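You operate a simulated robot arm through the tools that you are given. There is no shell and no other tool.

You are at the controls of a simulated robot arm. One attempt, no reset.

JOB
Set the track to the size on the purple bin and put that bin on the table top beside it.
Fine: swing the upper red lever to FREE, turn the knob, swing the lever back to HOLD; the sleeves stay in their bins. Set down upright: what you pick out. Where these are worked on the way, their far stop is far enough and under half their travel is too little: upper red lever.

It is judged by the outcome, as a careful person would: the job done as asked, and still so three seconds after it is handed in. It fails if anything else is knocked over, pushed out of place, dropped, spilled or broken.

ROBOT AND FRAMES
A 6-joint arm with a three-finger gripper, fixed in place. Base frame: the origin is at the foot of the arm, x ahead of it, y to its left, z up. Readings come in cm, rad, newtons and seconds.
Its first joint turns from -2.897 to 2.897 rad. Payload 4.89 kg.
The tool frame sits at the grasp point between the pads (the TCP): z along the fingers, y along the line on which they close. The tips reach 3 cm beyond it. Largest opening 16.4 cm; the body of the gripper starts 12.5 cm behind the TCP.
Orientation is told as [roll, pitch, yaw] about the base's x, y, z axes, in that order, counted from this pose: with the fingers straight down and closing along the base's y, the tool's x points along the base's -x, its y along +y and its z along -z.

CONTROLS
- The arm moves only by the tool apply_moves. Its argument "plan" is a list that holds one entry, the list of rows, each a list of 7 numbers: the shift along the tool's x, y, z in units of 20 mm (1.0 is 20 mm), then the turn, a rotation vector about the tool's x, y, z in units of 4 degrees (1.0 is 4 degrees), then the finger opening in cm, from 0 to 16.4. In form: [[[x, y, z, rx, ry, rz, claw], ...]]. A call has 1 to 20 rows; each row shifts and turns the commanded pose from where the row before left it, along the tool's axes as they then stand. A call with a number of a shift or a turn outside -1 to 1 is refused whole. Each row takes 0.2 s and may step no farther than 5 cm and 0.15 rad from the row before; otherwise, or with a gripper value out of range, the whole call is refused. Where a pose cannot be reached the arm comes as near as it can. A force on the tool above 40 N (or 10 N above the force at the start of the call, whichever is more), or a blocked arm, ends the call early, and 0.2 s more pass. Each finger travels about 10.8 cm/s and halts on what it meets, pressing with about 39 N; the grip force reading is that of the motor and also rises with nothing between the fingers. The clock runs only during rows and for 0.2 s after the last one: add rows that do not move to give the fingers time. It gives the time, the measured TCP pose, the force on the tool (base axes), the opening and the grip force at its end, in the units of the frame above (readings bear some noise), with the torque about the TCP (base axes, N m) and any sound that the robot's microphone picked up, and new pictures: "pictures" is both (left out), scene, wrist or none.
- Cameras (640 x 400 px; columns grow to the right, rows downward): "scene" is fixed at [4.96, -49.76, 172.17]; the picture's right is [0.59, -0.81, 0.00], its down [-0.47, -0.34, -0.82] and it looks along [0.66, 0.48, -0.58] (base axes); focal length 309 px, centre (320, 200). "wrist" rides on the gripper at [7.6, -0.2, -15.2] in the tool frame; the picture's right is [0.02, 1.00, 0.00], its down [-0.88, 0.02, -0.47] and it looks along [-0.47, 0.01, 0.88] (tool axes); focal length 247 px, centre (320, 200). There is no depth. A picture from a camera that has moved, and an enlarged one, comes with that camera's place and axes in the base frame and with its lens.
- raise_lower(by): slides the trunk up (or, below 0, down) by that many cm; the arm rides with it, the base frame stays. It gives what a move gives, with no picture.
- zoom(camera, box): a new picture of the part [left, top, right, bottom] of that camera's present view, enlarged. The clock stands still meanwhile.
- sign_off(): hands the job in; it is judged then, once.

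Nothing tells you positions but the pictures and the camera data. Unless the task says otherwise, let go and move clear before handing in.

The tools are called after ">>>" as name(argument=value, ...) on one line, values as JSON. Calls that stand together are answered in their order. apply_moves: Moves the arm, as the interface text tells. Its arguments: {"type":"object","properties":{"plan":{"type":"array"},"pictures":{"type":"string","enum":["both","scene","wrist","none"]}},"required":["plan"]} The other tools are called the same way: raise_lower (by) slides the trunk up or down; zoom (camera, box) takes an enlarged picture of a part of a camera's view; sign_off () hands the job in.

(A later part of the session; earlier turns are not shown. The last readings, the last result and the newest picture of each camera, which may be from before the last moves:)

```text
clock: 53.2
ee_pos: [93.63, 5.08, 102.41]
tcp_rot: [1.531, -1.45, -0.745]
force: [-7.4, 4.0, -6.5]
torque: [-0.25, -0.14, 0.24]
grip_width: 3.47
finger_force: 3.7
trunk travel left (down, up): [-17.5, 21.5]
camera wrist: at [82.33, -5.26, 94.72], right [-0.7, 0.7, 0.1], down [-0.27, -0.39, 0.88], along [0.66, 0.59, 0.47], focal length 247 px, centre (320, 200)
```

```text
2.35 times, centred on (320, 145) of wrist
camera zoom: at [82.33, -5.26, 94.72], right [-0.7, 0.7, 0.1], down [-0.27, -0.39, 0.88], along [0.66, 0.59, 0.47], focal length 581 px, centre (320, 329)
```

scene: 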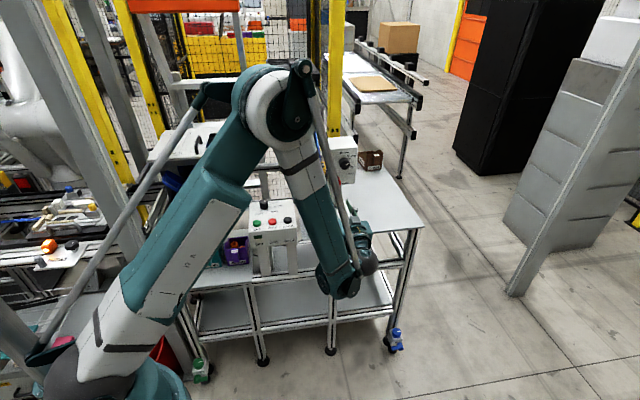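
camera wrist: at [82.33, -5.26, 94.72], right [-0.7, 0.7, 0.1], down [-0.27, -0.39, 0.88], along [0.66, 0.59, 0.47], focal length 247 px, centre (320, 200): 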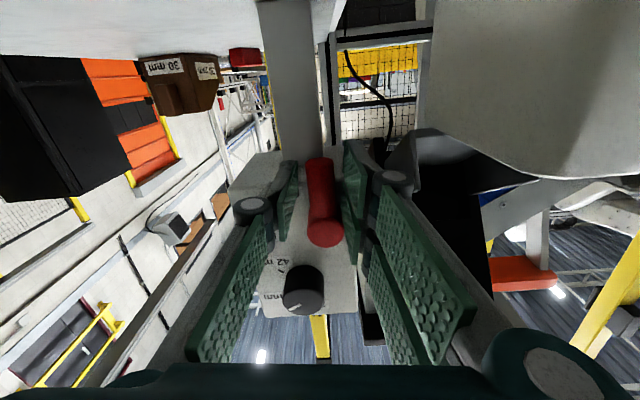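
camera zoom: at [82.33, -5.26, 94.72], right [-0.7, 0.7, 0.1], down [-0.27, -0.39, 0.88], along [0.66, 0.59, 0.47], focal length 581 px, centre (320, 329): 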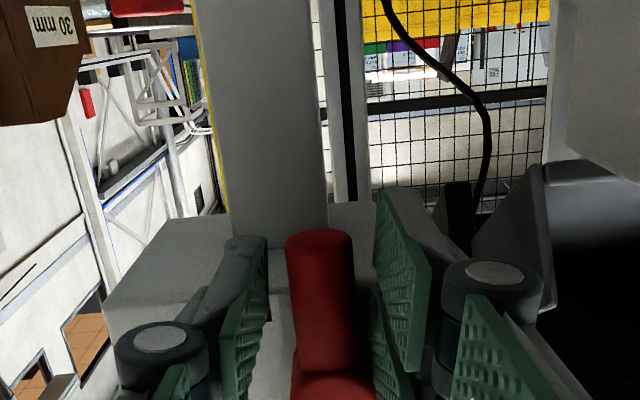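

The fingers straddle the lever and the left finger already touches it. I'll swing back counter-clockwise along the arc toward HOLD.

>>> apply_moves(plan=[[[-0.015, -0.16, 0, 0, 0, -1, 3.2], [-0.015, -0.14, 0, 0, 0, -1, 3.2], [-0.015, -0.14, 0, 0, 0, -1, 3.2], [-0.015, -0.13, 0, 0, 0, -1, 3.2], [-0.015, -0.13, 0, 0, 0, -1, 3.2], [-0.015, -0.13, 0, 0, 0, -1, 3.2]]], pictures="wrist")

>>> zoom(camera="wrist", box=[200, 60, 440, 230])

```text
clock: 54.6
ee_pos: [94.99, 3.95, 102.4]
tcp_rot: [-1.555, -1.268, 2.34]
force: [-1.2, 1.1, 0.7]
torque: [-0.04, -0.04, 0.0]
grip_width: 3.26
finger_force: 0.9
trunk travel left (down, up): [-17.5, 21.5]
camera wrist: at [85.84, -8.64, 95.2], right [-0.67, 0.67, -0.32], down [-0.53, -0.13, 0.84], along [0.52, 0.73, 0.44], focal length 247 px, centre (320, 200)
```

wrist: 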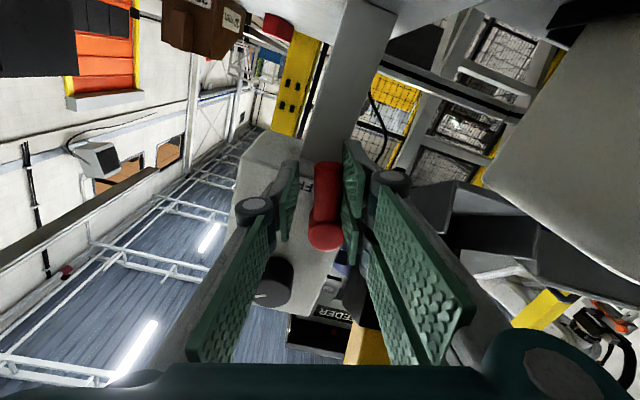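

```text
2.35 times, centred on (320, 145) of wrist
camera zoom: at [85.84, -8.64, 95.2], right [-0.67, 0.67, -0.32], down [-0.53, -0.13, 0.84], along [0.52, 0.73, 0.44], focal length 581 px, centre (320, 329)
```

zoom: 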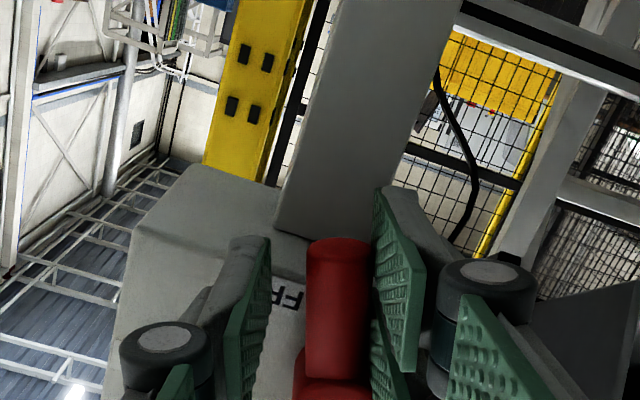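

Following nicely. Continue the return swing.

>>> apply_moves(plan=[[[-0.015, -0.135, 0, 0, 0, -1, 3.2], [-0.015, -0.135, 0, 0, 0, -1, 3.2], [-0.015, -0.135, 0, 0, 0, -1, 3.2], [-0.015, -0.135, 0, 0, 0, -1, 3.2], [-0.015, -0.135, 0, 0, 0, -1, 3.2], [-0.015, -0.135, 0, 0, 0, -1, 3.2], [-0.015, -0.135, 0, 0, 0, -1, 3.2], [-0.015, -0.135, 0, 0, 0, -1, 3.2]]], pictures="wrist")

>>> zoom(camera="wrist", box=[200, 60, 440, 230])

```text
clock: 56.4
ee_pos: [96.13, 2.81, 103.61]
tcp_rot: [-1.564, -0.711, 2.351]
force: [-0.3, 1.0, -0.4]
torque: [-0.01, 0.02, 0.01]
grip_width: 3.27
finger_force: 0.4
trunk travel left (down, up): [-17.5, 21.5]
camera wrist: at [89.47, -12.24, 98.93], right [-0.45, 0.45, -0.77], down [-0.81, 0.15, 0.56], along [0.37, 0.88, 0.3], focal length 247 px, centre (320, 200)
```

wrist: 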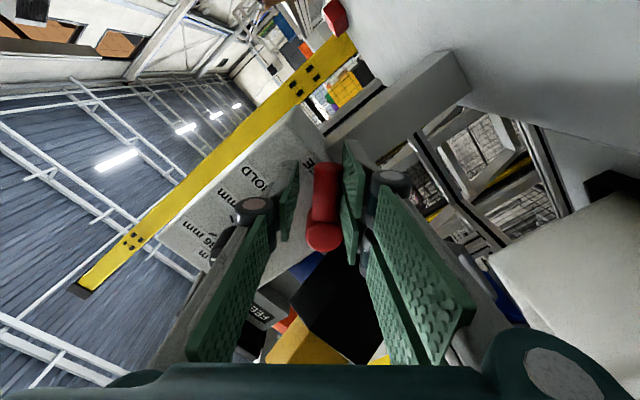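

```text
2.35 times, centred on (320, 145) of wrist
camera zoom: at [89.47, -12.24, 98.93], right [-0.45, 0.45, -0.77], down [-0.81, 0.15, 0.56], along [0.37, 0.88, 0.3], focal length 581 px, centre (320, 329)
```

zoom: 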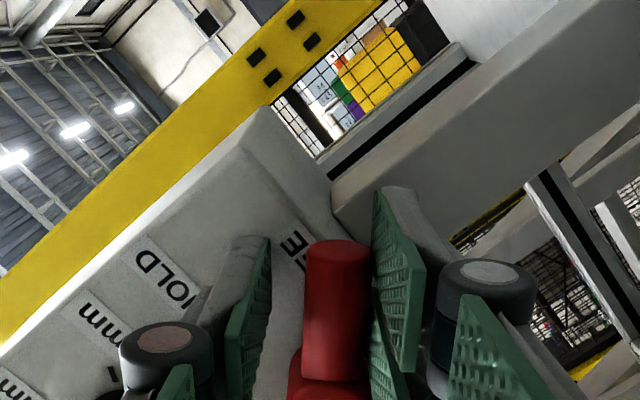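

About 40° remaining. I'll continue the arc, then finish with small upward pushes to feel the HOLD stop.

>>> apply_moves(plan=[[[-0.03, -0.14, 0, 0, 0, -1, 3.2], [-0.03, -0.14, 0, 0, 0, -1, 3.2], [-0.03, -0.14, 0, 0, 0, -1, 3.2], [-0.03, -0.14, 0, 0, 0, -1, 3.2], [-0.03, -0.14, 0, 0, 0, -1, 3.2], [-0.02, -0.14, 0, 0, 0, -1, 3.2], [-0.02, -0.14, 0, 0, 0, -1, 3.2], [-0.02, -0.14, 0, 0, 0, -0.8, 3.2]]])

>>> zoom(camera="wrist", box=[200, 60, 440, 230])

>>> zoom(camera="scene", box=[325, 140, 365, 190])

```text
clock: 58.2
ee_pos: [96.41, 2.31, 105.97]
tcp_rot: [-1.565, -0.166, 2.357]
force: [0.4, 0.2, -0.6]
torque: [0.04, 0.05, 0.01]
grip_width: 3.27
finger_force: 0.5
trunk travel left (down, up): [-17.5, 21.5]
camera wrist: at [91.06, -13.84, 104.88], right [-0.1, 0.1, -0.99], down [-0.95, 0.28, 0.13], along [0.29, 0.95, 0.06], focal length 247 px, centre (320, 200)
```

scene: 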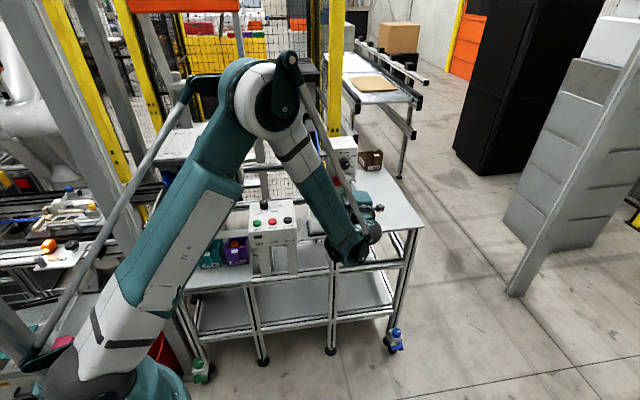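
wrist: 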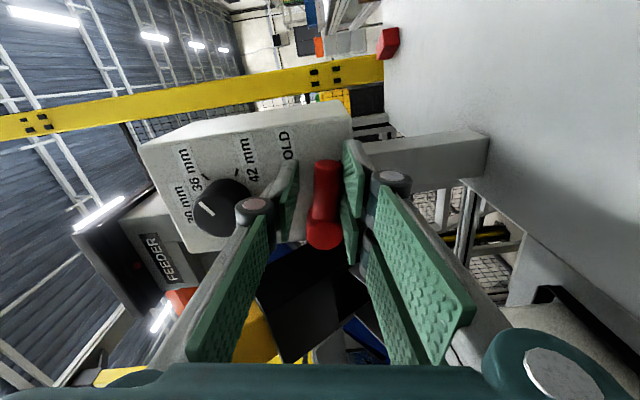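

```text
2.35 times, centred on (320, 145) of wrist
camera zoom: at [91.06, -13.84, 104.88], right [-0.1, 0.1, -0.99], down [-0.95, 0.28, 0.13], along [0.29, 0.95, 0.06], focal length 581 px, centre (320, 329)
```

zoom: 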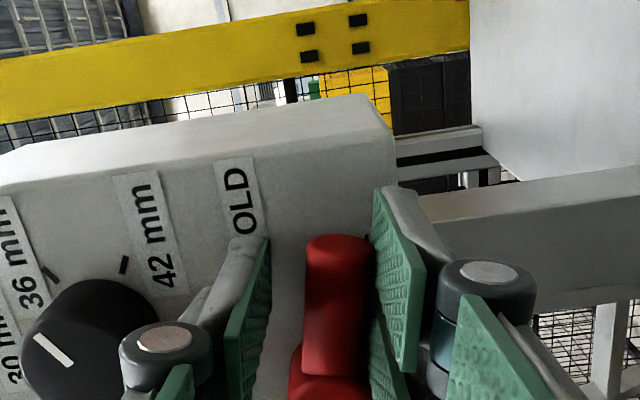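

```text
8.00 times, centred on (345, 165) of scene
camera zoom: at [4.96, -49.76, 172.17], right [0.59, -0.81, 0.0], down [-0.47, -0.34, -0.82], along [0.66, 0.48, -0.58], focal length 2474 px, centre (120, 480)
```

zoom: 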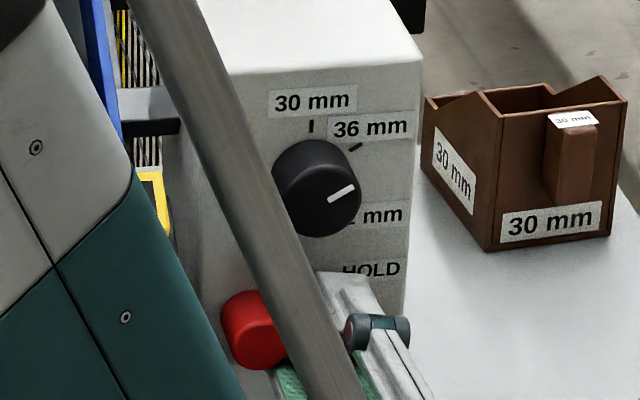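

The lever is within about 8° of HOLD. I'll push up in 2 mm steps to reach its stop.

>>> apply_moves(plan=[[[0, -0.1, 0, 0, 0, -0.3, 3.2], [0, -0.1, 0, 0, 0, -0.2, 3.2], [0, -0.1, 0, 0, 0, 0, 3.2], [0, -0.08, 0, 0, 0, 0, 3.2], [0, 0, 0, 0, 0, 0, 3.2]]])

>>> zoom(camera="wrist", box=[200, 60, 440, 230])

>>> zoom(camera="scene", box=[325, 140, 365, 190])

```text
clock: 59.4
ee_pos: [96.68, 2.12, 106.58]
tcp_rot: [-1.565, -0.134, 2.354]
force: [1.7, -5.1, -13.3]
torque: [-0.58, -0.1, 0.04]
grip_width: 3.7
finger_force: 6.3
trunk travel left (down, up): [-17.5, 21.5]
camera wrist: at [91.25, -14.05, 105.81], right [-0.08, 0.07, -0.99], down [-0.95, 0.29, 0.1], along [0.29, 0.96, 0.05], focal length 247 px, centre (320, 200)
```

scene: 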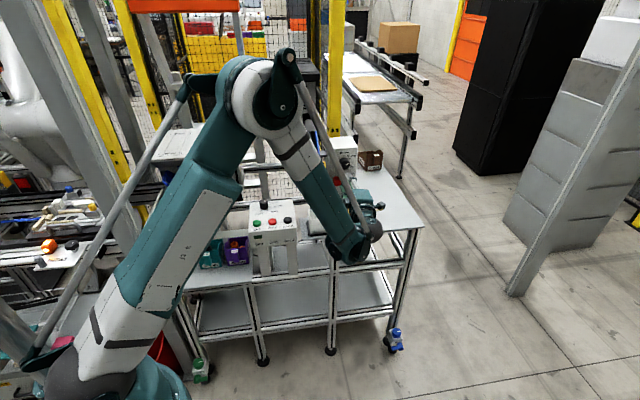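
wrist: 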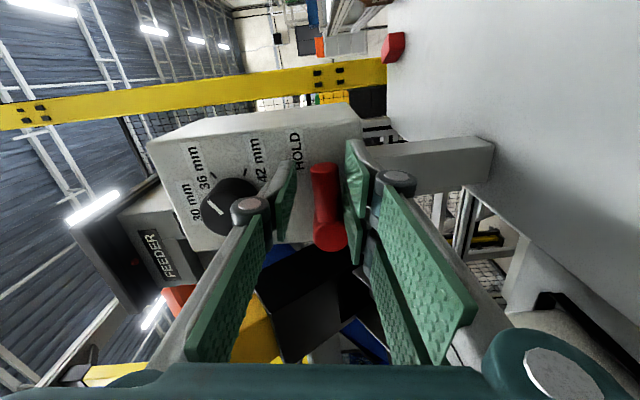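

```text
2.35 times, centred on (320, 145) of wrist
camera zoom: at [91.25, -14.05, 105.81], right [-0.08, 0.07, -0.99], down [-0.95, 0.29, 0.1], along [0.29, 0.96, 0.05], focal length 581 px, centre (320, 329)
```

zoom: 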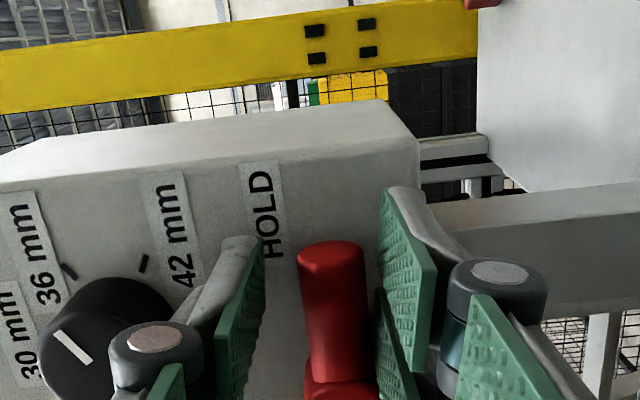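

```text
8.00 times, centred on (345, 165) of scene
camera zoom: at [4.96, -49.76, 172.17], right [0.59, -0.81, 0.0], down [-0.47, -0.34, -0.82], along [0.66, 0.48, -0.58], focal length 2474 px, centre (120, 480)
```

zoom: 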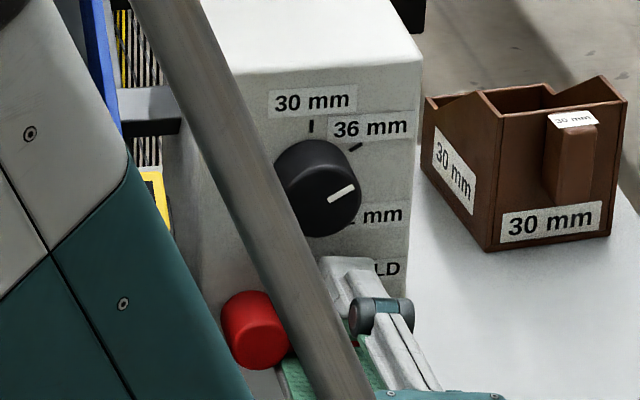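

The lever is against its HOLD stop (13 N reaction downward). I'll ease down a few millimetres and back straight out.

>>> apply_moves(plan=[[[0, 0.12, 0, 0, 0, 0, 3.4], [0, 0.1, 0, 0, 0, 0, 3.8], [0, 0, -0.5, 0, 0, 0, 4], [0, 0, -1, 0, 0, 0, 4], [0, 0, -1, 0, 0, 0, 4], [0, 0, -1, 0, 0, 0, 4], [0, 0, -1, 0, 0, 0, 4], [0, 0, -1, 0, 0, 0, 4], [0, 0, -1, 0, 0, 0, 4]]])

>>> zoom(camera="wrist", box=[200, 60, 440, 230])

>>> zoom(camera="scene", box=[325, 140, 365, 190])

```text
clock: 61.4
ee_pos: [87.43, -6.84, 106.29]
tcp_rot: [-1.565, -0.133, 2.354]
force: [-0.5, 0.9, 0.0]
torque: [0.0, 0.02, 0.01]
grip_width: 4.02
finger_force: 0.0
trunk travel left (down, up): [-17.5, 21.5]
camera wrist: at [82.02, -23.1, 105.48], right [-0.08, 0.07, -0.99], down [-0.95, 0.29, 0.1], along [0.29, 0.96, 0.05], focal length 247 px, centre (320, 200)
```

scene: 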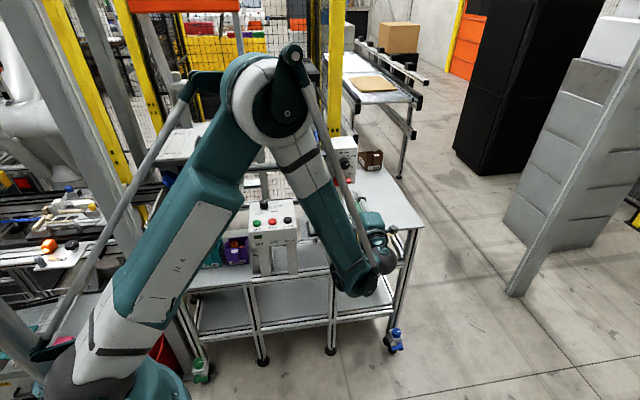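
wrist: 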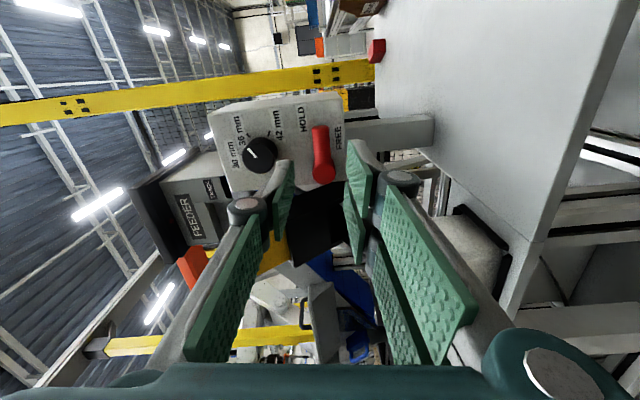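

```text
2.35 times, centred on (320, 145) of wrist
camera zoom: at [82.02, -23.1, 105.48], right [-0.08, 0.07, -0.99], down [-0.95, 0.29, 0.1], along [0.29, 0.96, 0.05], focal length 581 px, centre (320, 329)
```

zoom: 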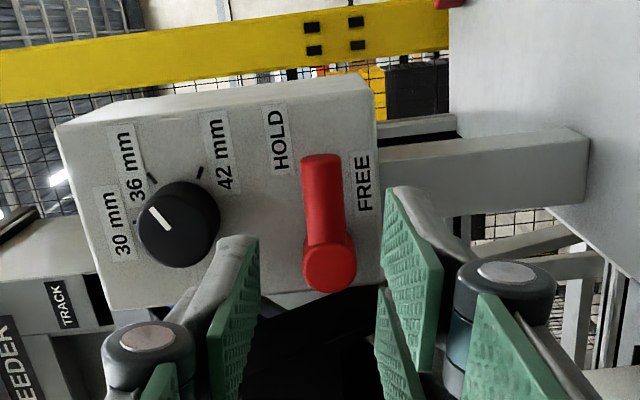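

```text
8.00 times, centred on (345, 165) of scene
camera zoom: at [4.96, -49.76, 172.17], right [0.59, -0.81, 0.0], down [-0.47, -0.34, -0.82], along [0.66, 0.48, -0.58], focal length 2474 px, centre (120, 480)
```

zoom: 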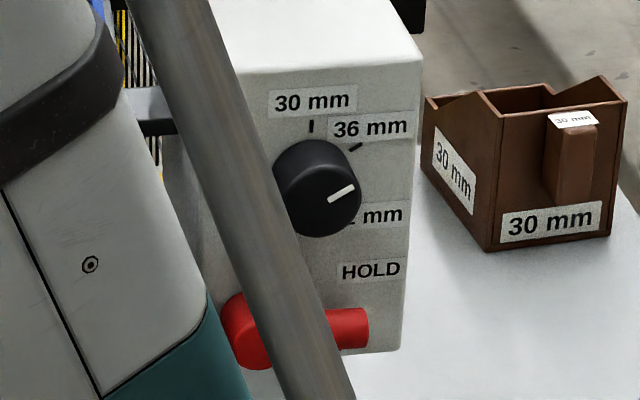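

The track is set to 36 mm and locked at HOLD. Now for the purple bin: I'll back away from the panel while rolling the wrist back to level.

>>> apply_moves(plan=[[[0, 0, -1, 0, 0, 1, 4], [0, 0, -1, 0, 0, 1, 4], [0, 0, -1, 0, 0, 1, 4], [0, 0, -1, 0, 0, 1, 4], [0, 0, -1, 0, 0, 1, 4], [0, 0, -1, 0, 0, 1, 6], [0, 0, 0, 0, 0, 1, 8], [0, 0, 0, 0, 0, 1, 10], [0, 0, 0, 0, 0, 1, 12], [0, 0, 0, 0, 0, 1, 14], [0, 0, 0, 0, 0, 1, 15], [0, 0, 0, 0, 0, 1, 15], [0, 0, 0, 0, 0, 1, 15], [0, 0, 0, 0, 0, 1, 15], [0, 0, 0, 0, 0, 1, 15], [0, 0, 0, 0, 0, 1, 15], [0, 0, 0, 0, 0, 1, 15], [0, 0, 0, 0, 0, 1, 15], [0, 0, 0, 0, 0, 1, 15], [0, 0, 0, 0, 0, 1, 15]]], pictures="none")

```text
clock: 65.6
ee_pos: [78.79, -15.16, 106.38]
tcp_rot: [-1.465, -1.53, 2.25]
force: [-0.2, 0.2, 0.5]
torque: [0.02, 0.01, -0.01]
grip_width: 15.03
finger_force: 0.2
trunk travel left (down, up): [-17.5, 21.5]
```

Clear of the panel. I'll lift to z≈130, then pitch the tool back toward vertical while moving left toward the bins.

>>> apply_moves(plan=[[[-1, 0, 0, 0, 0, 0.6, 15], [-1, 0, 0, 0, 0, 0, 15], [-1, 0, 0, 0, 0, 0, 15], [-1, 0, 0, 0, 0, 0, 15], [-1, 0, 0, 0, 0, 0, 15], [-1, 0, 0, 0, 0, 0, 15], [-1, 0, 0, 0, 0, 0, 15], [-1, 0, 0, 0, 0, 0, 15], [-1, 0, 0, 0, 0, 0, 15], [-1, 0, 0, 0, 0, 0, 15], [-1, 0, 0, 0, 0, 0, 15], [-1, 0, 0, 0, 0, 0, 15], [0, 0, 0, 0, 1, 0, 15], [0, 0, 0, 0, 1, 0, 15], [0, 0, 0, 0, 1, 0, 15], [0, 0, 0, 0, 1, 0, 15], [0, 0, 0, 0, 1, 0, 15], [0, 0, 0, 0, 1, 0, 15], [0, 0, 0, 0, 1, 0, 15], [0, 0, 0, 0, 1, 0, 15]]])

```text
clock: 69.8
ee_pos: [78.81, -15.2, 130.39]
tcp_rot: [-0.002, -1.006, 0.787]
force: [-0.7, -0.4, 0.4]
torque: [0.02, -0.07, 0.04]
grip_width: 15.04
finger_force: 0.1
trunk travel left (down, up): [-17.5, 21.5]
camera wrist: at [66.97, -27.45, 132.01], right [-0.71, 0.7, -0.02], down [0.04, 0.06, 1.0], along [0.7, 0.71, -0.07], focal length 247 px, centre (320, 200)
```

scene: 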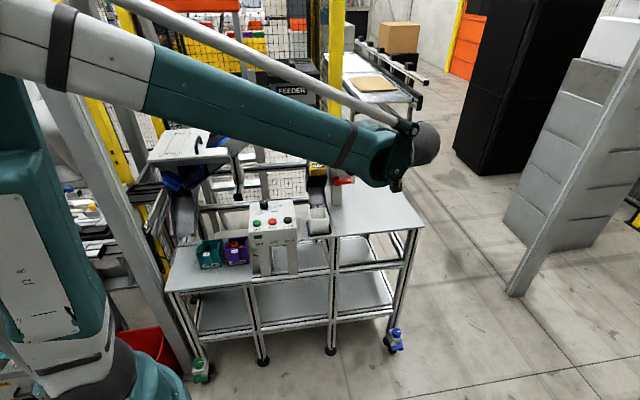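
wrist: 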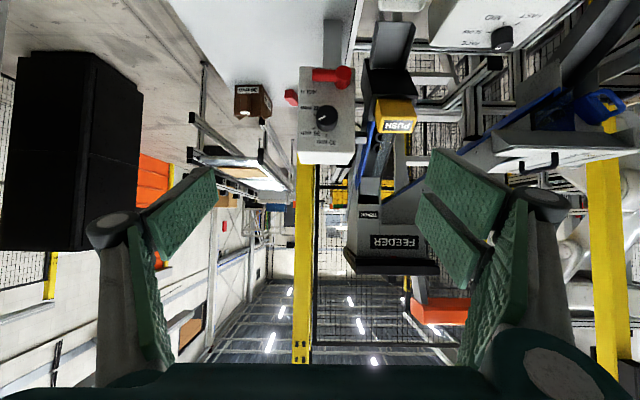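

Continuing to pitch down (to ~15° lean) while traversing left toward the bins.

>>> apply_moves(plan=[[[0, 1, 0, 0, 0.97, 0, 15], [0, 1, 0, 0, 0.97, 0, 15], [0, 1, 0, 0, 0.97, 0, 15], [0, 1, 0, 0, 0.97, 0, 15], [0, 1, 0, 0, 0.97, 0, 15], [0, 1, 0, 0, 0.97, 0, 15], [0, 1, 0, 0, 0.97, 0, 15], [0, 1, 0, 0, 0.97, 0, 15], [0, 1, 0, 0, 0.97, 0, 15], [0, 1, 0, 0, 0.97, 0, 15], [0, 1, 0, 0, 0.97, 0, 15], [0, 1, 0, 0, 0, 0, 15], [0, 1, 0, 0, 0, 0, 15], [0, 1, 0, 0, 0, 0, 15], [0, 1, 0, 0, 0, 0, 15], [0, 1, 0, 0, 0, 0, 15], [0, 1, 0, 0, 0, 0, 15], [0, 1, 0, 0, 0, 0, 15], [0, 1, 0, 0, 0, 0, 15], [0, 1, 0, 0, 0, 0, 15]]])

>>> zoom(camera="wrist", box=[200, 0, 480, 180])

```text
clock: 74.0
ee_pos: [50.6, 13.02, 130.25]
tcp_rot: [0.0, -0.264, 0.784]
force: [0.5, -0.1, 0.3]
torque: [0.05, 0.15, 0.03]
grip_width: 15.01
finger_force: 0.2
trunk travel left (down, up): [-17.5, 21.5]
camera wrist: at [42.68, 4.81, 142.98], right [-0.72, 0.69, -0.01], down [0.5, 0.53, 0.69], along [0.48, 0.49, -0.73], focal length 247 px, centre (320, 200)
```

scene: 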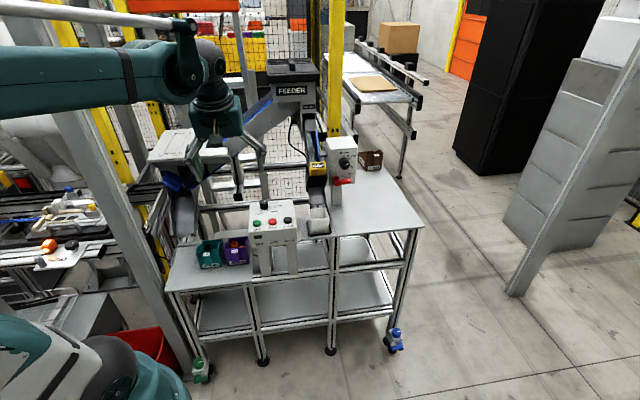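
wrist: 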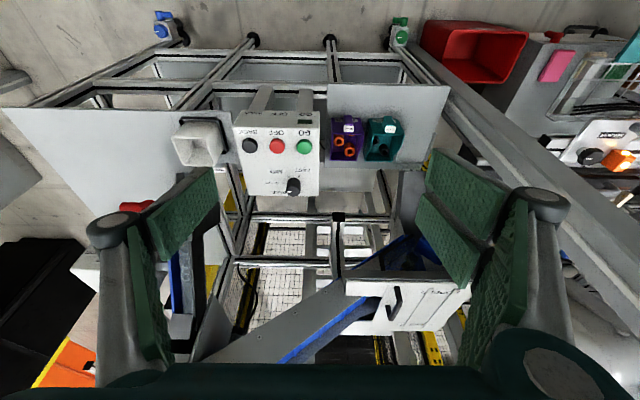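

```text
2.22 times, centred on (340, 90) of wrist
camera zoom: at [42.68, 4.81, 142.98], right [-0.72, 0.69, -0.01], down [0.5, 0.53, 0.69], along [0.48, 0.49, -0.73], focal length 549 px, centre (276, 444)
```

zoom: 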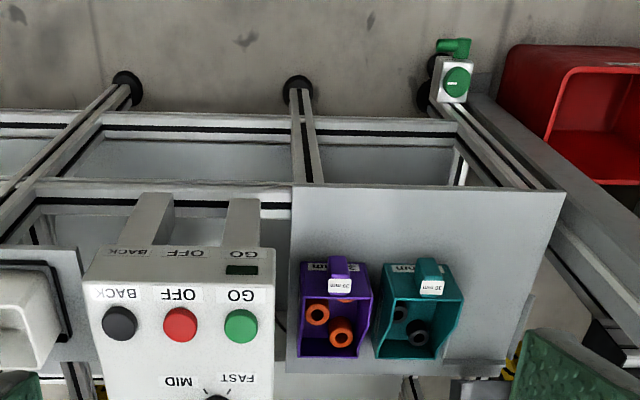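

I can see both bins on the lower shelf and the control box beside them. I'll move closer above the purple bin to measure the gaps around it before choosing a grasp.

>>> apply_moves(plan=[[[-0.45, 0.35, 0.8, 0, 0, 0, 15], [-0.45, 0.35, 0.8, 0, 0, 0, 15], [-0.45, 0.35, 0.8, 0, 0, 0, 15], [-0.45, 0.35, 0.8, 0, 0, 0, 15], [-0.45, 0.35, 0.8, 0, 0, 0, 15], [-0.45, 0.35, 0.8, 0, 0, 0, 15], [-0.45, 0.35, 0.8, 0, 0, 0, 15], [-0.45, 0.35, 0.8, 0, 0, 0, 15], [-0.45, 0.35, 0.8, 0, 0, 0, 15], [-0.45, 0.35, 0.8, 0, 0, 0, 15], [-0.45, 0.35, 0.8, 0, 0, 0, 15], [-0.45, 0.35, 0.8, 0, 0, 0, 15]]])

>>> zoom(camera="wrist", box=[220, 20, 420, 170])

>>> zoom(camera="scene", box=[180, 200, 300, 290])

```text
clock: 76.6
ee_pos: [55.43, 29.78, 114.64]
tcp_rot: [0.0, -0.263, 0.786]
force: [-1.3, -1.6, 0.6]
torque: [0.05, -0.08, -0.01]
grip_width: 15.0
finger_force: 0.1
trunk travel left (down, up): [-17.5, 21.5]
camera wrist: at [47.59, 21.72, 127.33], right [-0.72, 0.69, -0.01], down [0.5, 0.53, 0.69], along [0.48, 0.49, -0.73], focal length 247 px, centre (320, 200)
```

scene: 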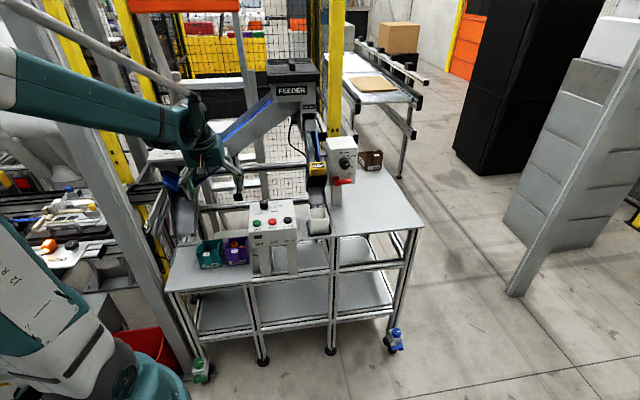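
wrist: 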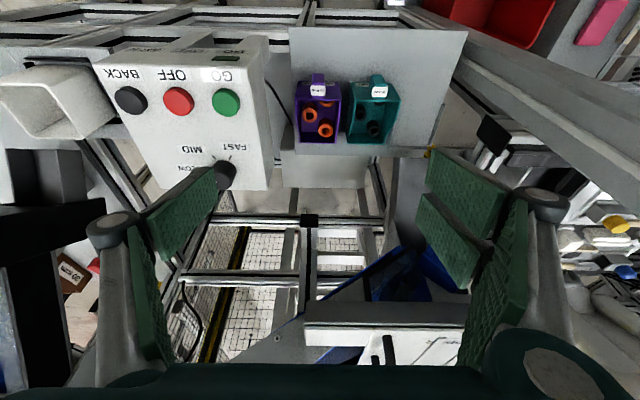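

```text
2.67 times, centred on (320, 95) of wrist
camera zoom: at [47.59, 21.72, 127.33], right [-0.72, 0.69, -0.01], down [0.5, 0.53, 0.69], along [0.48, 0.49, -0.73], focal length 659 px, centre (320, 480)
```

zoom: 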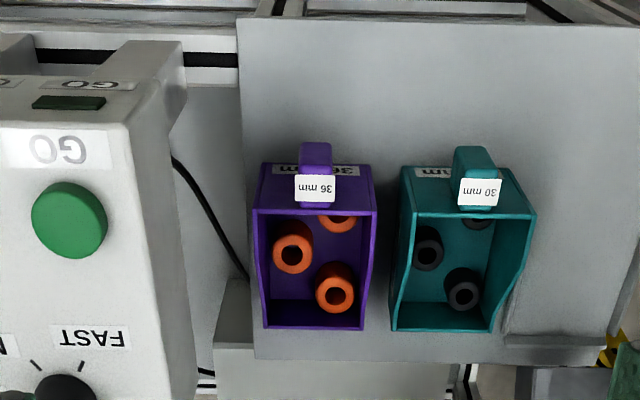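

```text
4.44 times, centred on (240, 245) of scene
camera zoom: at [4.96, -49.76, 172.17], right [0.59, -0.81, 0.0], down [-0.47, -0.34, -0.82], along [0.66, 0.48, -0.58], focal length 1374 px, centre (676, 0)
```

zoom: 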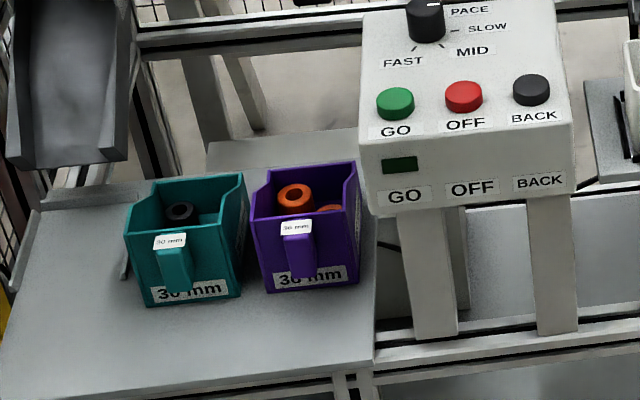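

The purple bin spans about e 14.4–23.2, n 67–80, height 10 cm at the front; the teal bin is ~2 cm to one side and the control box is on the other. I'll zoom to check the control-box clearance.

>>> zoom(camera="wrist", box=[200, 30, 360, 200])

>>> zoom(camera="wrist", box=[280, 60, 410, 155])

>>> zoom(camera="scene", box=[190, 225, 270, 280])

```text
2.35 times, centred on (280, 115) of wrist
camera zoom: at [47.59, 21.72, 127.33], right [-0.72, 0.69, -0.01], down [0.5, 0.53, 0.69], along [0.48, 0.49, -0.73], focal length 581 px, centre (414, 400)
```

zoom: 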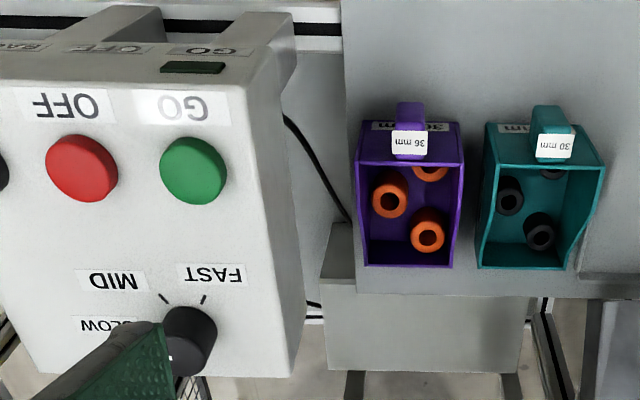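

```text
4.21 times, centred on (345, 108) of wrist
camera zoom: at [47.59, 21.72, 127.33], right [-0.72, 0.69, -0.01], down [0.5, 0.53, 0.69], along [0.48, 0.49, -0.73], focal length 1040 px, centre (215, 590)
```

zoom: 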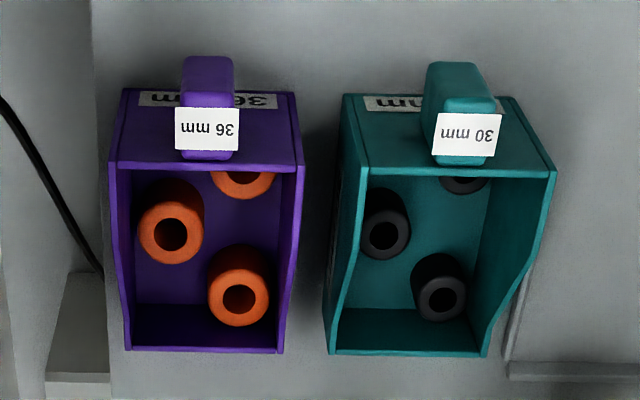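

```text
7.27 times, centred on (230, 252) of scene
camera zoom: at [4.96, -49.76, 172.17], right [0.59, -0.81, 0.0], down [-0.47, -0.34, -0.82], along [0.66, 0.48, -0.58], focal length 2249 px, centre (974, -182)
```

zoom: 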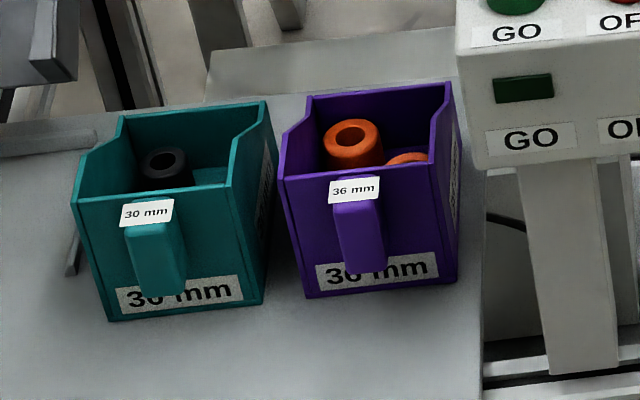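

The control box side (e≈26.6, z 88–97) leaves no room for the gripper body from straight above, so I'll grip the purple bin's side walls from the front with the tool leaning about 60° from vertical. First I raise the trunk for reach, then lean the tool.

>>> raise_lower(by=18)

>>> apply_moves(plan=[[[0, 0, 0, 0, -1, 0, 13], [0, 0, 0, 0, -1, 0, 11], [0, 0, 0, 0, -1, 0, 10], [0, 0, 0, 0, -1, 0, 9.8], [0, 0, 0, 0, -1, 0, 9.8], [0, 0, 0, 0, -1, 0, 9.8], [0, 0, 0, 0, -1, 0, 9.8], [0, 0, 0, 0, -1, 0, 9.8], [0, 0, 0, 0, -1, 0, 9.8], [0, 0, 0, 0, -1, 0, 9.8], [0, 0, 0, 0, -1, 0, 9.8], [0, 0, 0, 0, -0.25, 0, 9.8]]])

```text
clock: 78.6
ee_pos: [55.44, 29.91, 132.72]
tcp_rot: [0.002, -0.261, 0.785]
force: [-0.3, 0.4, 1.0]
torque: [0.0, -0.03, -0.04]
grip_width: 15.03
finger_force: 0.0
trunk travel left (down, up): [-35.5, 3.5]
```

```text
clock: 81.2
ee_pos: [55.52, 29.99, 132.66]
tcp_rot: [0.0, -1.05, 0.786]
force: [-0.6, 0.2, 0.5]
torque: [-0.05, 0.0, -0.03]
grip_width: 9.82
finger_force: 0.0
trunk travel left (down, up): [-35.5, 3.5]
camera wrist: at [43.57, 17.74, 133.59], right [-0.71, 0.7, -0.02], down [0.01, 0.03, 1.0], along [0.7, 0.71, -0.03], focal length 247 px, centre (320, 200)
```

scene: 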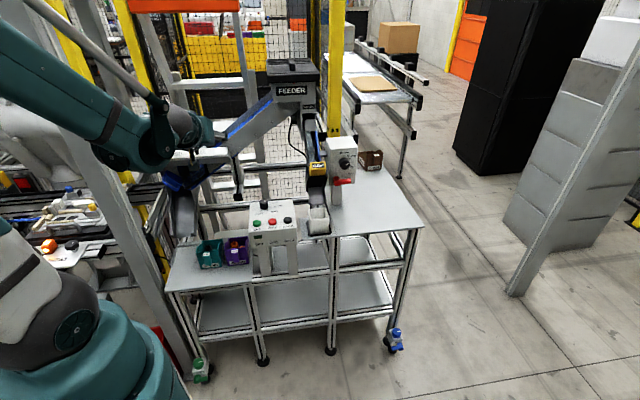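
wrist: 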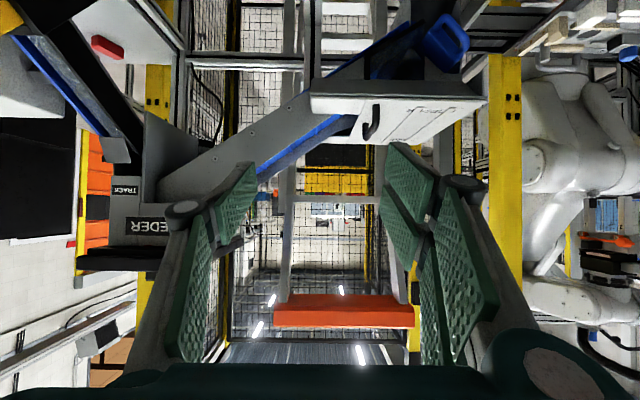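

Leaning works. Now I descend in front of the bins to a viewing stand-off.

>>> apply_moves(plan=[[[0.955, -0.02, 0.44, 0, 0, 0, 9.8], [0.955, -0.02, 0.44, 0, 0, 0, 9.8], [0.955, -0.02, 0.44, 0, 0, 0, 9.8], [0.955, -0.02, 0.44, 0, 0, 0, 9.8], [0.955, -0.02, 0.44, 0, 0, 0, 9.8], [0.955, -0.02, 0.44, 0, 0, 0, 9.8], [0.955, -0.02, 0.44, 0, 0, 0, 9.8], [0.955, -0.02, 0.44, 0, 0, 0, 9.8], [0.955, -0.02, 0.44, 0, 0, 0, 9.8], [0.955, -0.02, 0.44, 0, 0, 0, 9.8], [0.955, -0.02, 0.44, 0, 0, 0, 9.8], [0.955, -0.02, 0.44, 0, 0, 0, 9.8], [0.955, -0.02, 0.44, 0, 0, 0, 9.8], [0.955, -0.02, 0.44, 0, 0, 0, 9.8], [0.955, -0.02, 0.44, 0, 0, 0, 9.8], [0.955, -0.02, 0.44, 0, 0, 0, 9.8], [0.955, -0.02, 0.44, 0, 0, 0, 9.8], [0.955, -0.02, 0.44, 0, 0, 0, 9.8]]])

>>> zoom(camera="wrist", box=[200, 20, 440, 200])

```text
clock: 85.0
ee_pos: [59.71, 28.97, 119.21]
tcp_rot: [0.0, -1.045, 0.786]
force: [0.4, 0.2, 0.7]
torque: [-0.02, 0.02, 0.05]
grip_width: 9.79
finger_force: 0.1
out of reach, approached as far as the arm can: row 6, 7, 8, 9, 10, 11, 12, 13, 14, 15, 16, 17, 18
trunk travel left (down, up): [-35.5, 3.5]
camera wrist: at [47.77, 16.77, 120.26], right [-0.71, 0.7, -0.02], down [0.01, 0.04, 1.0], along [0.7, 0.71, -0.03], focal length 247 px, centre (320, 200)
```

scene: 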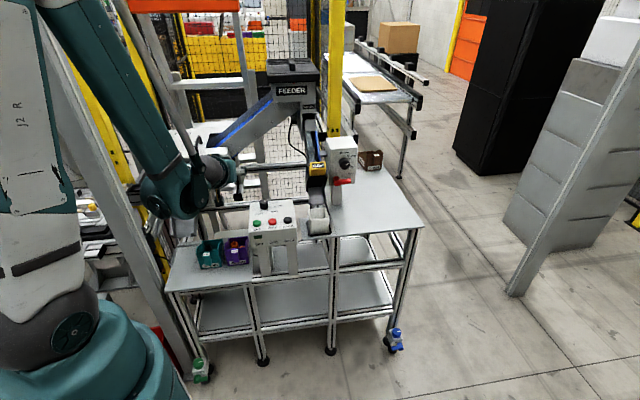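
wrist: 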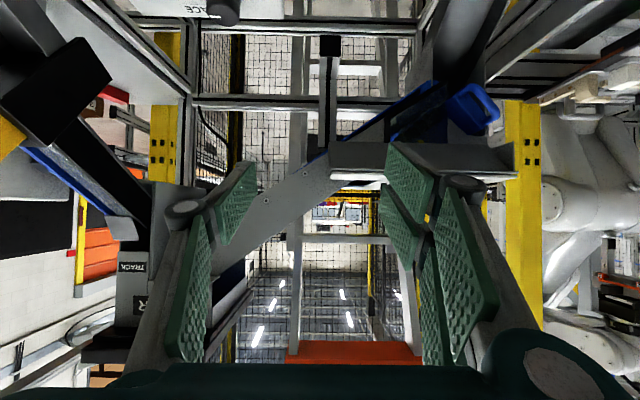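

```text
2.22 times, centred on (320, 110) of wrist
camera zoom: at [47.77, 16.77, 120.26], right [-0.71, 0.7, -0.02], down [0.01, 0.04, 1.0], along [0.7, 0.71, -0.03], focal length 549 px, centre (320, 400)
```

zoom: 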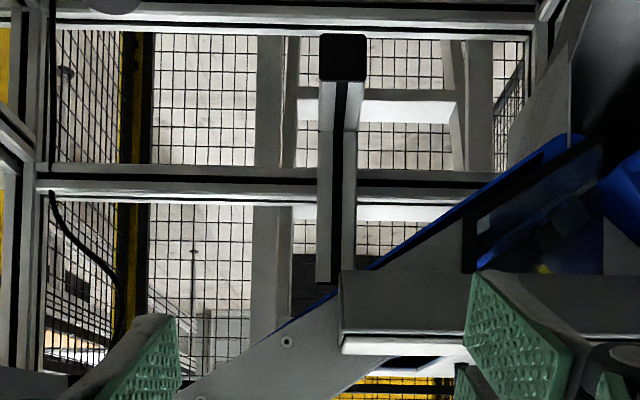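

The arm can't get low enough with that lean. The alternative is a vertical grasp closing front-to-back (handle face to back wall, ~15 cm span, slim in the other direction so it clears the control box). I'll rise a little and return the tool to vertical first.

>>> apply_moves(plan=[[[-0.866, 0, -0.5, 0, 0, 0, 10], [-0.866, 0, -0.5, 0, 0, 0, 11], [-0.866, 0, -0.5, 0, 0, 0, 12], [-0.866, 0, -0.5, 0, 0, 0, 13], [-0.866, 0, -0.5, 0, 0, 0, 14], [0, 0, 0, 0, 1, 0, 15], [0, 0, 0, 0, 1, 0, 15], [0, 0, 0, 0, 1, 0, 15], [0, 0, 0, 0, 1, 0, 15], [0, 0, 0, 0, 1, 0, 15], [0, 0, 0, 0, 1, 0, 15], [0, 0, 0, 0, 1, 0, 15], [0, 0, 0, 0, 1, 0, 15], [0, 0, 0, 0, 1, 0, 15], [0, 0, 0, 0, 1, 0, 15], [0, 0, 0, 0, 1, 0, 15], [0, 0, 0, 0, 1, 0, 15], [0, 0, 0, 0, 1, 0, 15], [0, 0, 0, 0, 1, 0, 15], [0, 0, 0, 0, 0.97, 0, 15]]])

```text
clock: 89.2
ee_pos: [59.84, 28.9, 129.3]
tcp_rot: [-0.002, -0.002, 0.785]
force: [-0.1, -0.3, 1.3]
torque: [0.05, -0.03, 0.04]
grip_width: 15.0
finger_force: 0.0
trunk travel left (down, up): [-35.5, 3.5]
camera wrist: at [54.49, 23.24, 144.38], right [-0.72, 0.69, 0.0], down [0.61, 0.63, 0.48], along [0.33, 0.34, -0.88], focal length 247 px, centre (320, 200)
```

scene: 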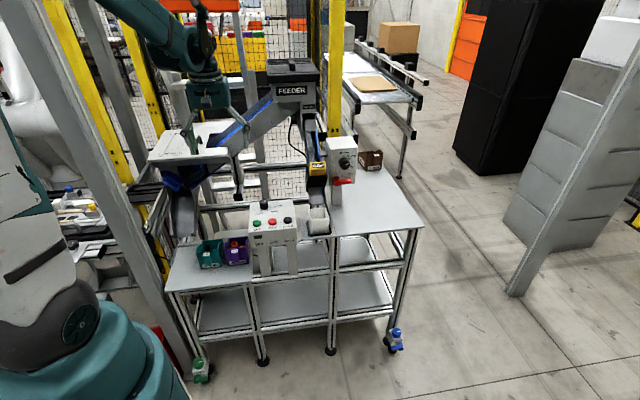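
wrist: 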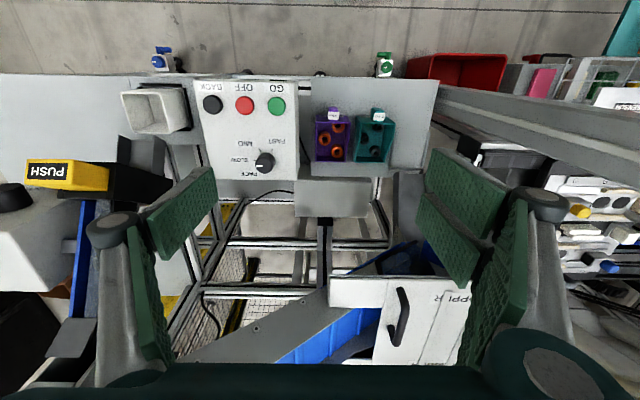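

Vertical again above the bins. Now I rotate the gripper 90° so it closes front-to-back, with the camera on the teal-bin side.

>>> apply_moves(plan=[[[0, 0, 0, 0, 0, 1, 16.4], [0, 0, 0, 0, 0, 1, 16.4], [0, 0, 0, 0, 0, 1, 16.4], [0, 0, 0, 0, 0, 1, 16.4], [0, 0, 0, 0, 0, 1, 16.4], [0, 0, 0, 0, 0, 1, 16.4], [0, 0, 0, 0, 0, 1, 16.4], [0, 0, 0, 0, 0, 1, 16.4], [0, 0, 0, 0, 0, 1, 16.4], [0, 0, 0, 0, 0, 1, 16.4], [0, 0, 0, 0, 0, 1, 16.4], [0, 0, 0, 0, 0, 1, 16.4], [0, 0, 0, 0, 0, 1, 16.4], [0, 0, 0, 0, 0, 1, 16.4], [0, 0, 0, 0, 0, 1, 16.4], [0, 0, 0, 0, 0, 1, 16.4], [0, 0, 0, 0, 0, 1, 16.4], [0, 0, 0, 0, 0, 1, 16.4], [0, 0, 0, 0, 0, 1, 16.4], [0, 0, 0, 0, 0, 1, 16.4]]], pictures="none")

>>> apply_moves(plan=[[[0, 0, 0, 0, 0, 1, 16.4], [0, 0, 0, 0, 0, 1, 16.4], [0, 0, 0, 0, 0, 0.5, 16.4]]])

>>> zoom(camera="wrist", box=[180, 100, 460, 280])

```text
clock: 93.4
ee_pos: [59.93, 28.96, 129.12]
tcp_rot: [0.004, -0.002, -0.613]
force: [-0.5, 0.6, -0.4]
torque: [0.02, -0.05, -0.02]
grip_width: 16.42
finger_force: 0.1
trunk travel left (down, up): [-35.5, 3.5]
```

```text
clock: 94.2
ee_pos: [59.77, 29.04, 129.22]
tcp_rot: [0.003, 0.0, -0.787]
force: [0.4, -0.1, 0.3]
torque: [0.01, 0.0, 0.0]
grip_width: 16.39
finger_force: 0.1
trunk travel left (down, up): [-35.5, 3.5]
camera wrist: at [54.28, 34.06, 144.37], right [0.69, 0.72, 0.0], down [0.63, -0.61, 0.47], along [0.34, -0.33, -0.88], focal length 247 px, centre (320, 200)
```

scene: 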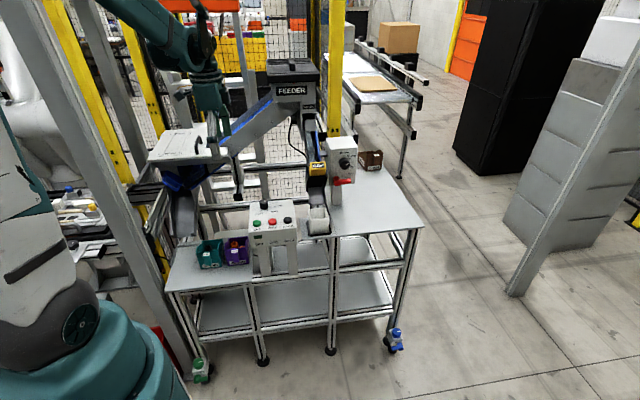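
wrist: 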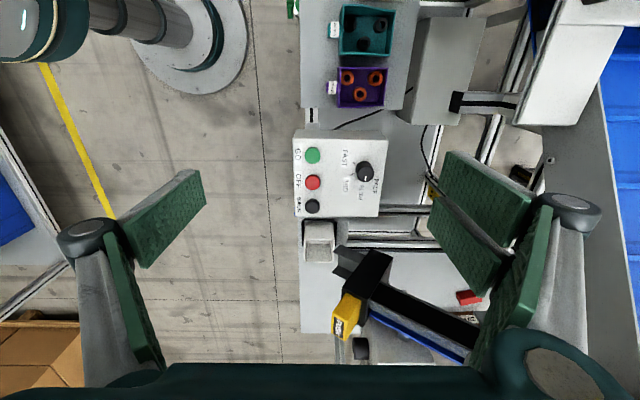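

```text
2.22 times, centred on (320, 190) of wrist
camera zoom: at [54.28, 34.06, 144.37], right [0.69, 0.72, 0.0], down [0.63, -0.61, 0.47], along [0.34, -0.33, -0.88], focal length 549 px, centre (320, 222)
```

zoom: 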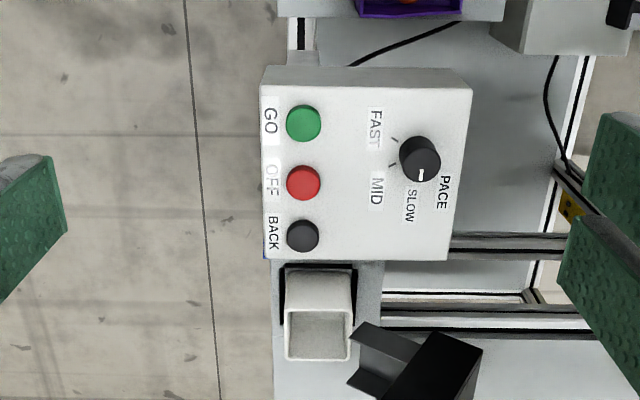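

Rotated fine. I'll lower the trunk back 18 cm (nothing below here but open space in front of the hopper), then descend a bit and line up with the bin.

>>> raise_lower(by=-18)

>>> apply_moves(plan=[[[0.25, 0, 1, 0, 0, 0, 16.4], [0.25, 0, 1, 0, 0, 0, 16.4], [0.25, 0, 1, 0, 0, 0, 16.4], [0.25, 0, 1, 0, 0, 0, 16.4], [0.25, 0, 1, 0, 0, 0, 16.4], [0.25, 0, 1, 0, 0, 0, 16.4]]])

>>> zoom(camera="wrist", box=[240, 20, 480, 180])

>>> zoom(camera="scene", box=[130, 100, 330, 260])

```text
clock: 96.2
ee_pos: [59.74, 28.93, 111.37]
tcp_rot: [0.003, -0.001, -0.787]
force: [0.0, 0.4, 0.1]
torque: [0.0, 0.0, -0.01]
grip_width: 16.4
finger_force: 0.2
trunk travel left (down, up): [-17.5, 21.5]
```

```text
clock: 97.6
ee_pos: [57.59, 30.95, 99.25]
tcp_rot: [0.002, 0.001, -0.787]
force: [0.0, -0.2, 0.1]
torque: [0.05, -0.05, 0.02]
grip_width: 16.4
finger_force: 0.1
trunk travel left (down, up): [-17.5, 21.5]
camera wrist: at [52.15, 36.07, 114.35], right [0.69, 0.72, 0.0], down [0.63, -0.61, 0.47], along [0.34, -0.33, -0.88], focal length 247 px, centre (320, 200)
```

scene: 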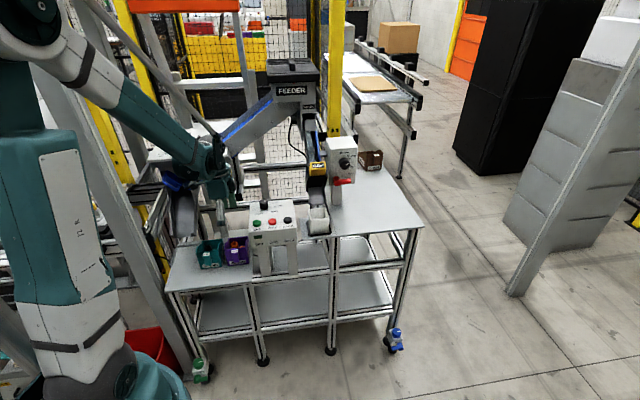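
wrist: 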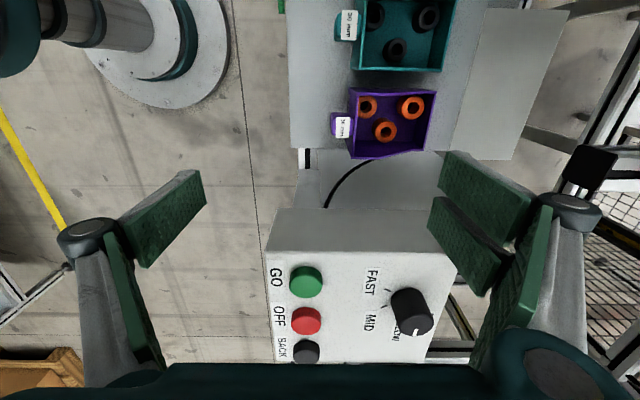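

```text
2.50 times, centred on (360, 100) of wrist
camera zoom: at [52.15, 36.07, 114.35], right [0.69, 0.72, 0.0], down [0.63, -0.61, 0.47], along [0.34, -0.33, -0.88], focal length 617 px, centre (220, 450)
```

zoom: 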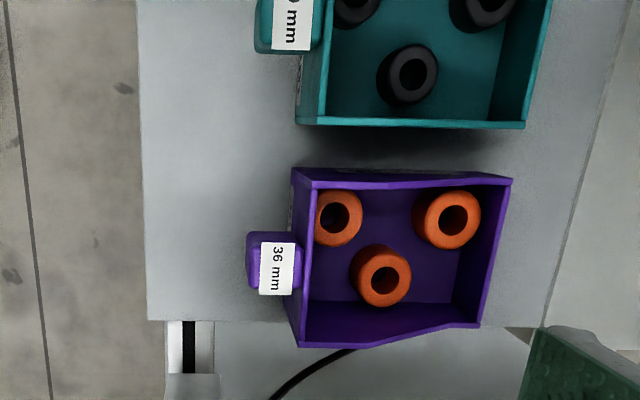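

```text
2.50 times, centred on (230, 180) of scene
camera zoom: at [4.96, -49.76, 172.17], right [0.59, -0.81, 0.0], down [-0.47, -0.34, -0.82], along [0.66, 0.48, -0.58], focal length 773 px, centre (545, 250)
```

zoom: 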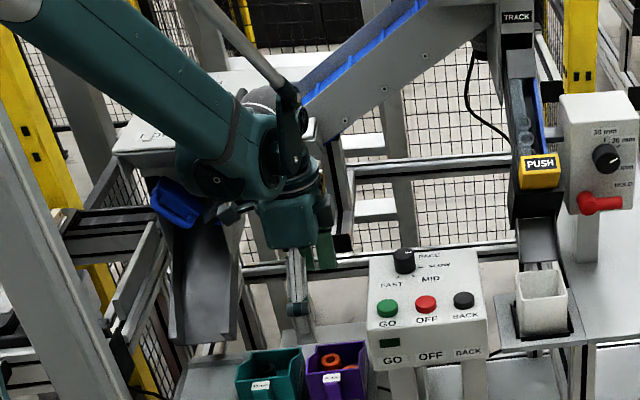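

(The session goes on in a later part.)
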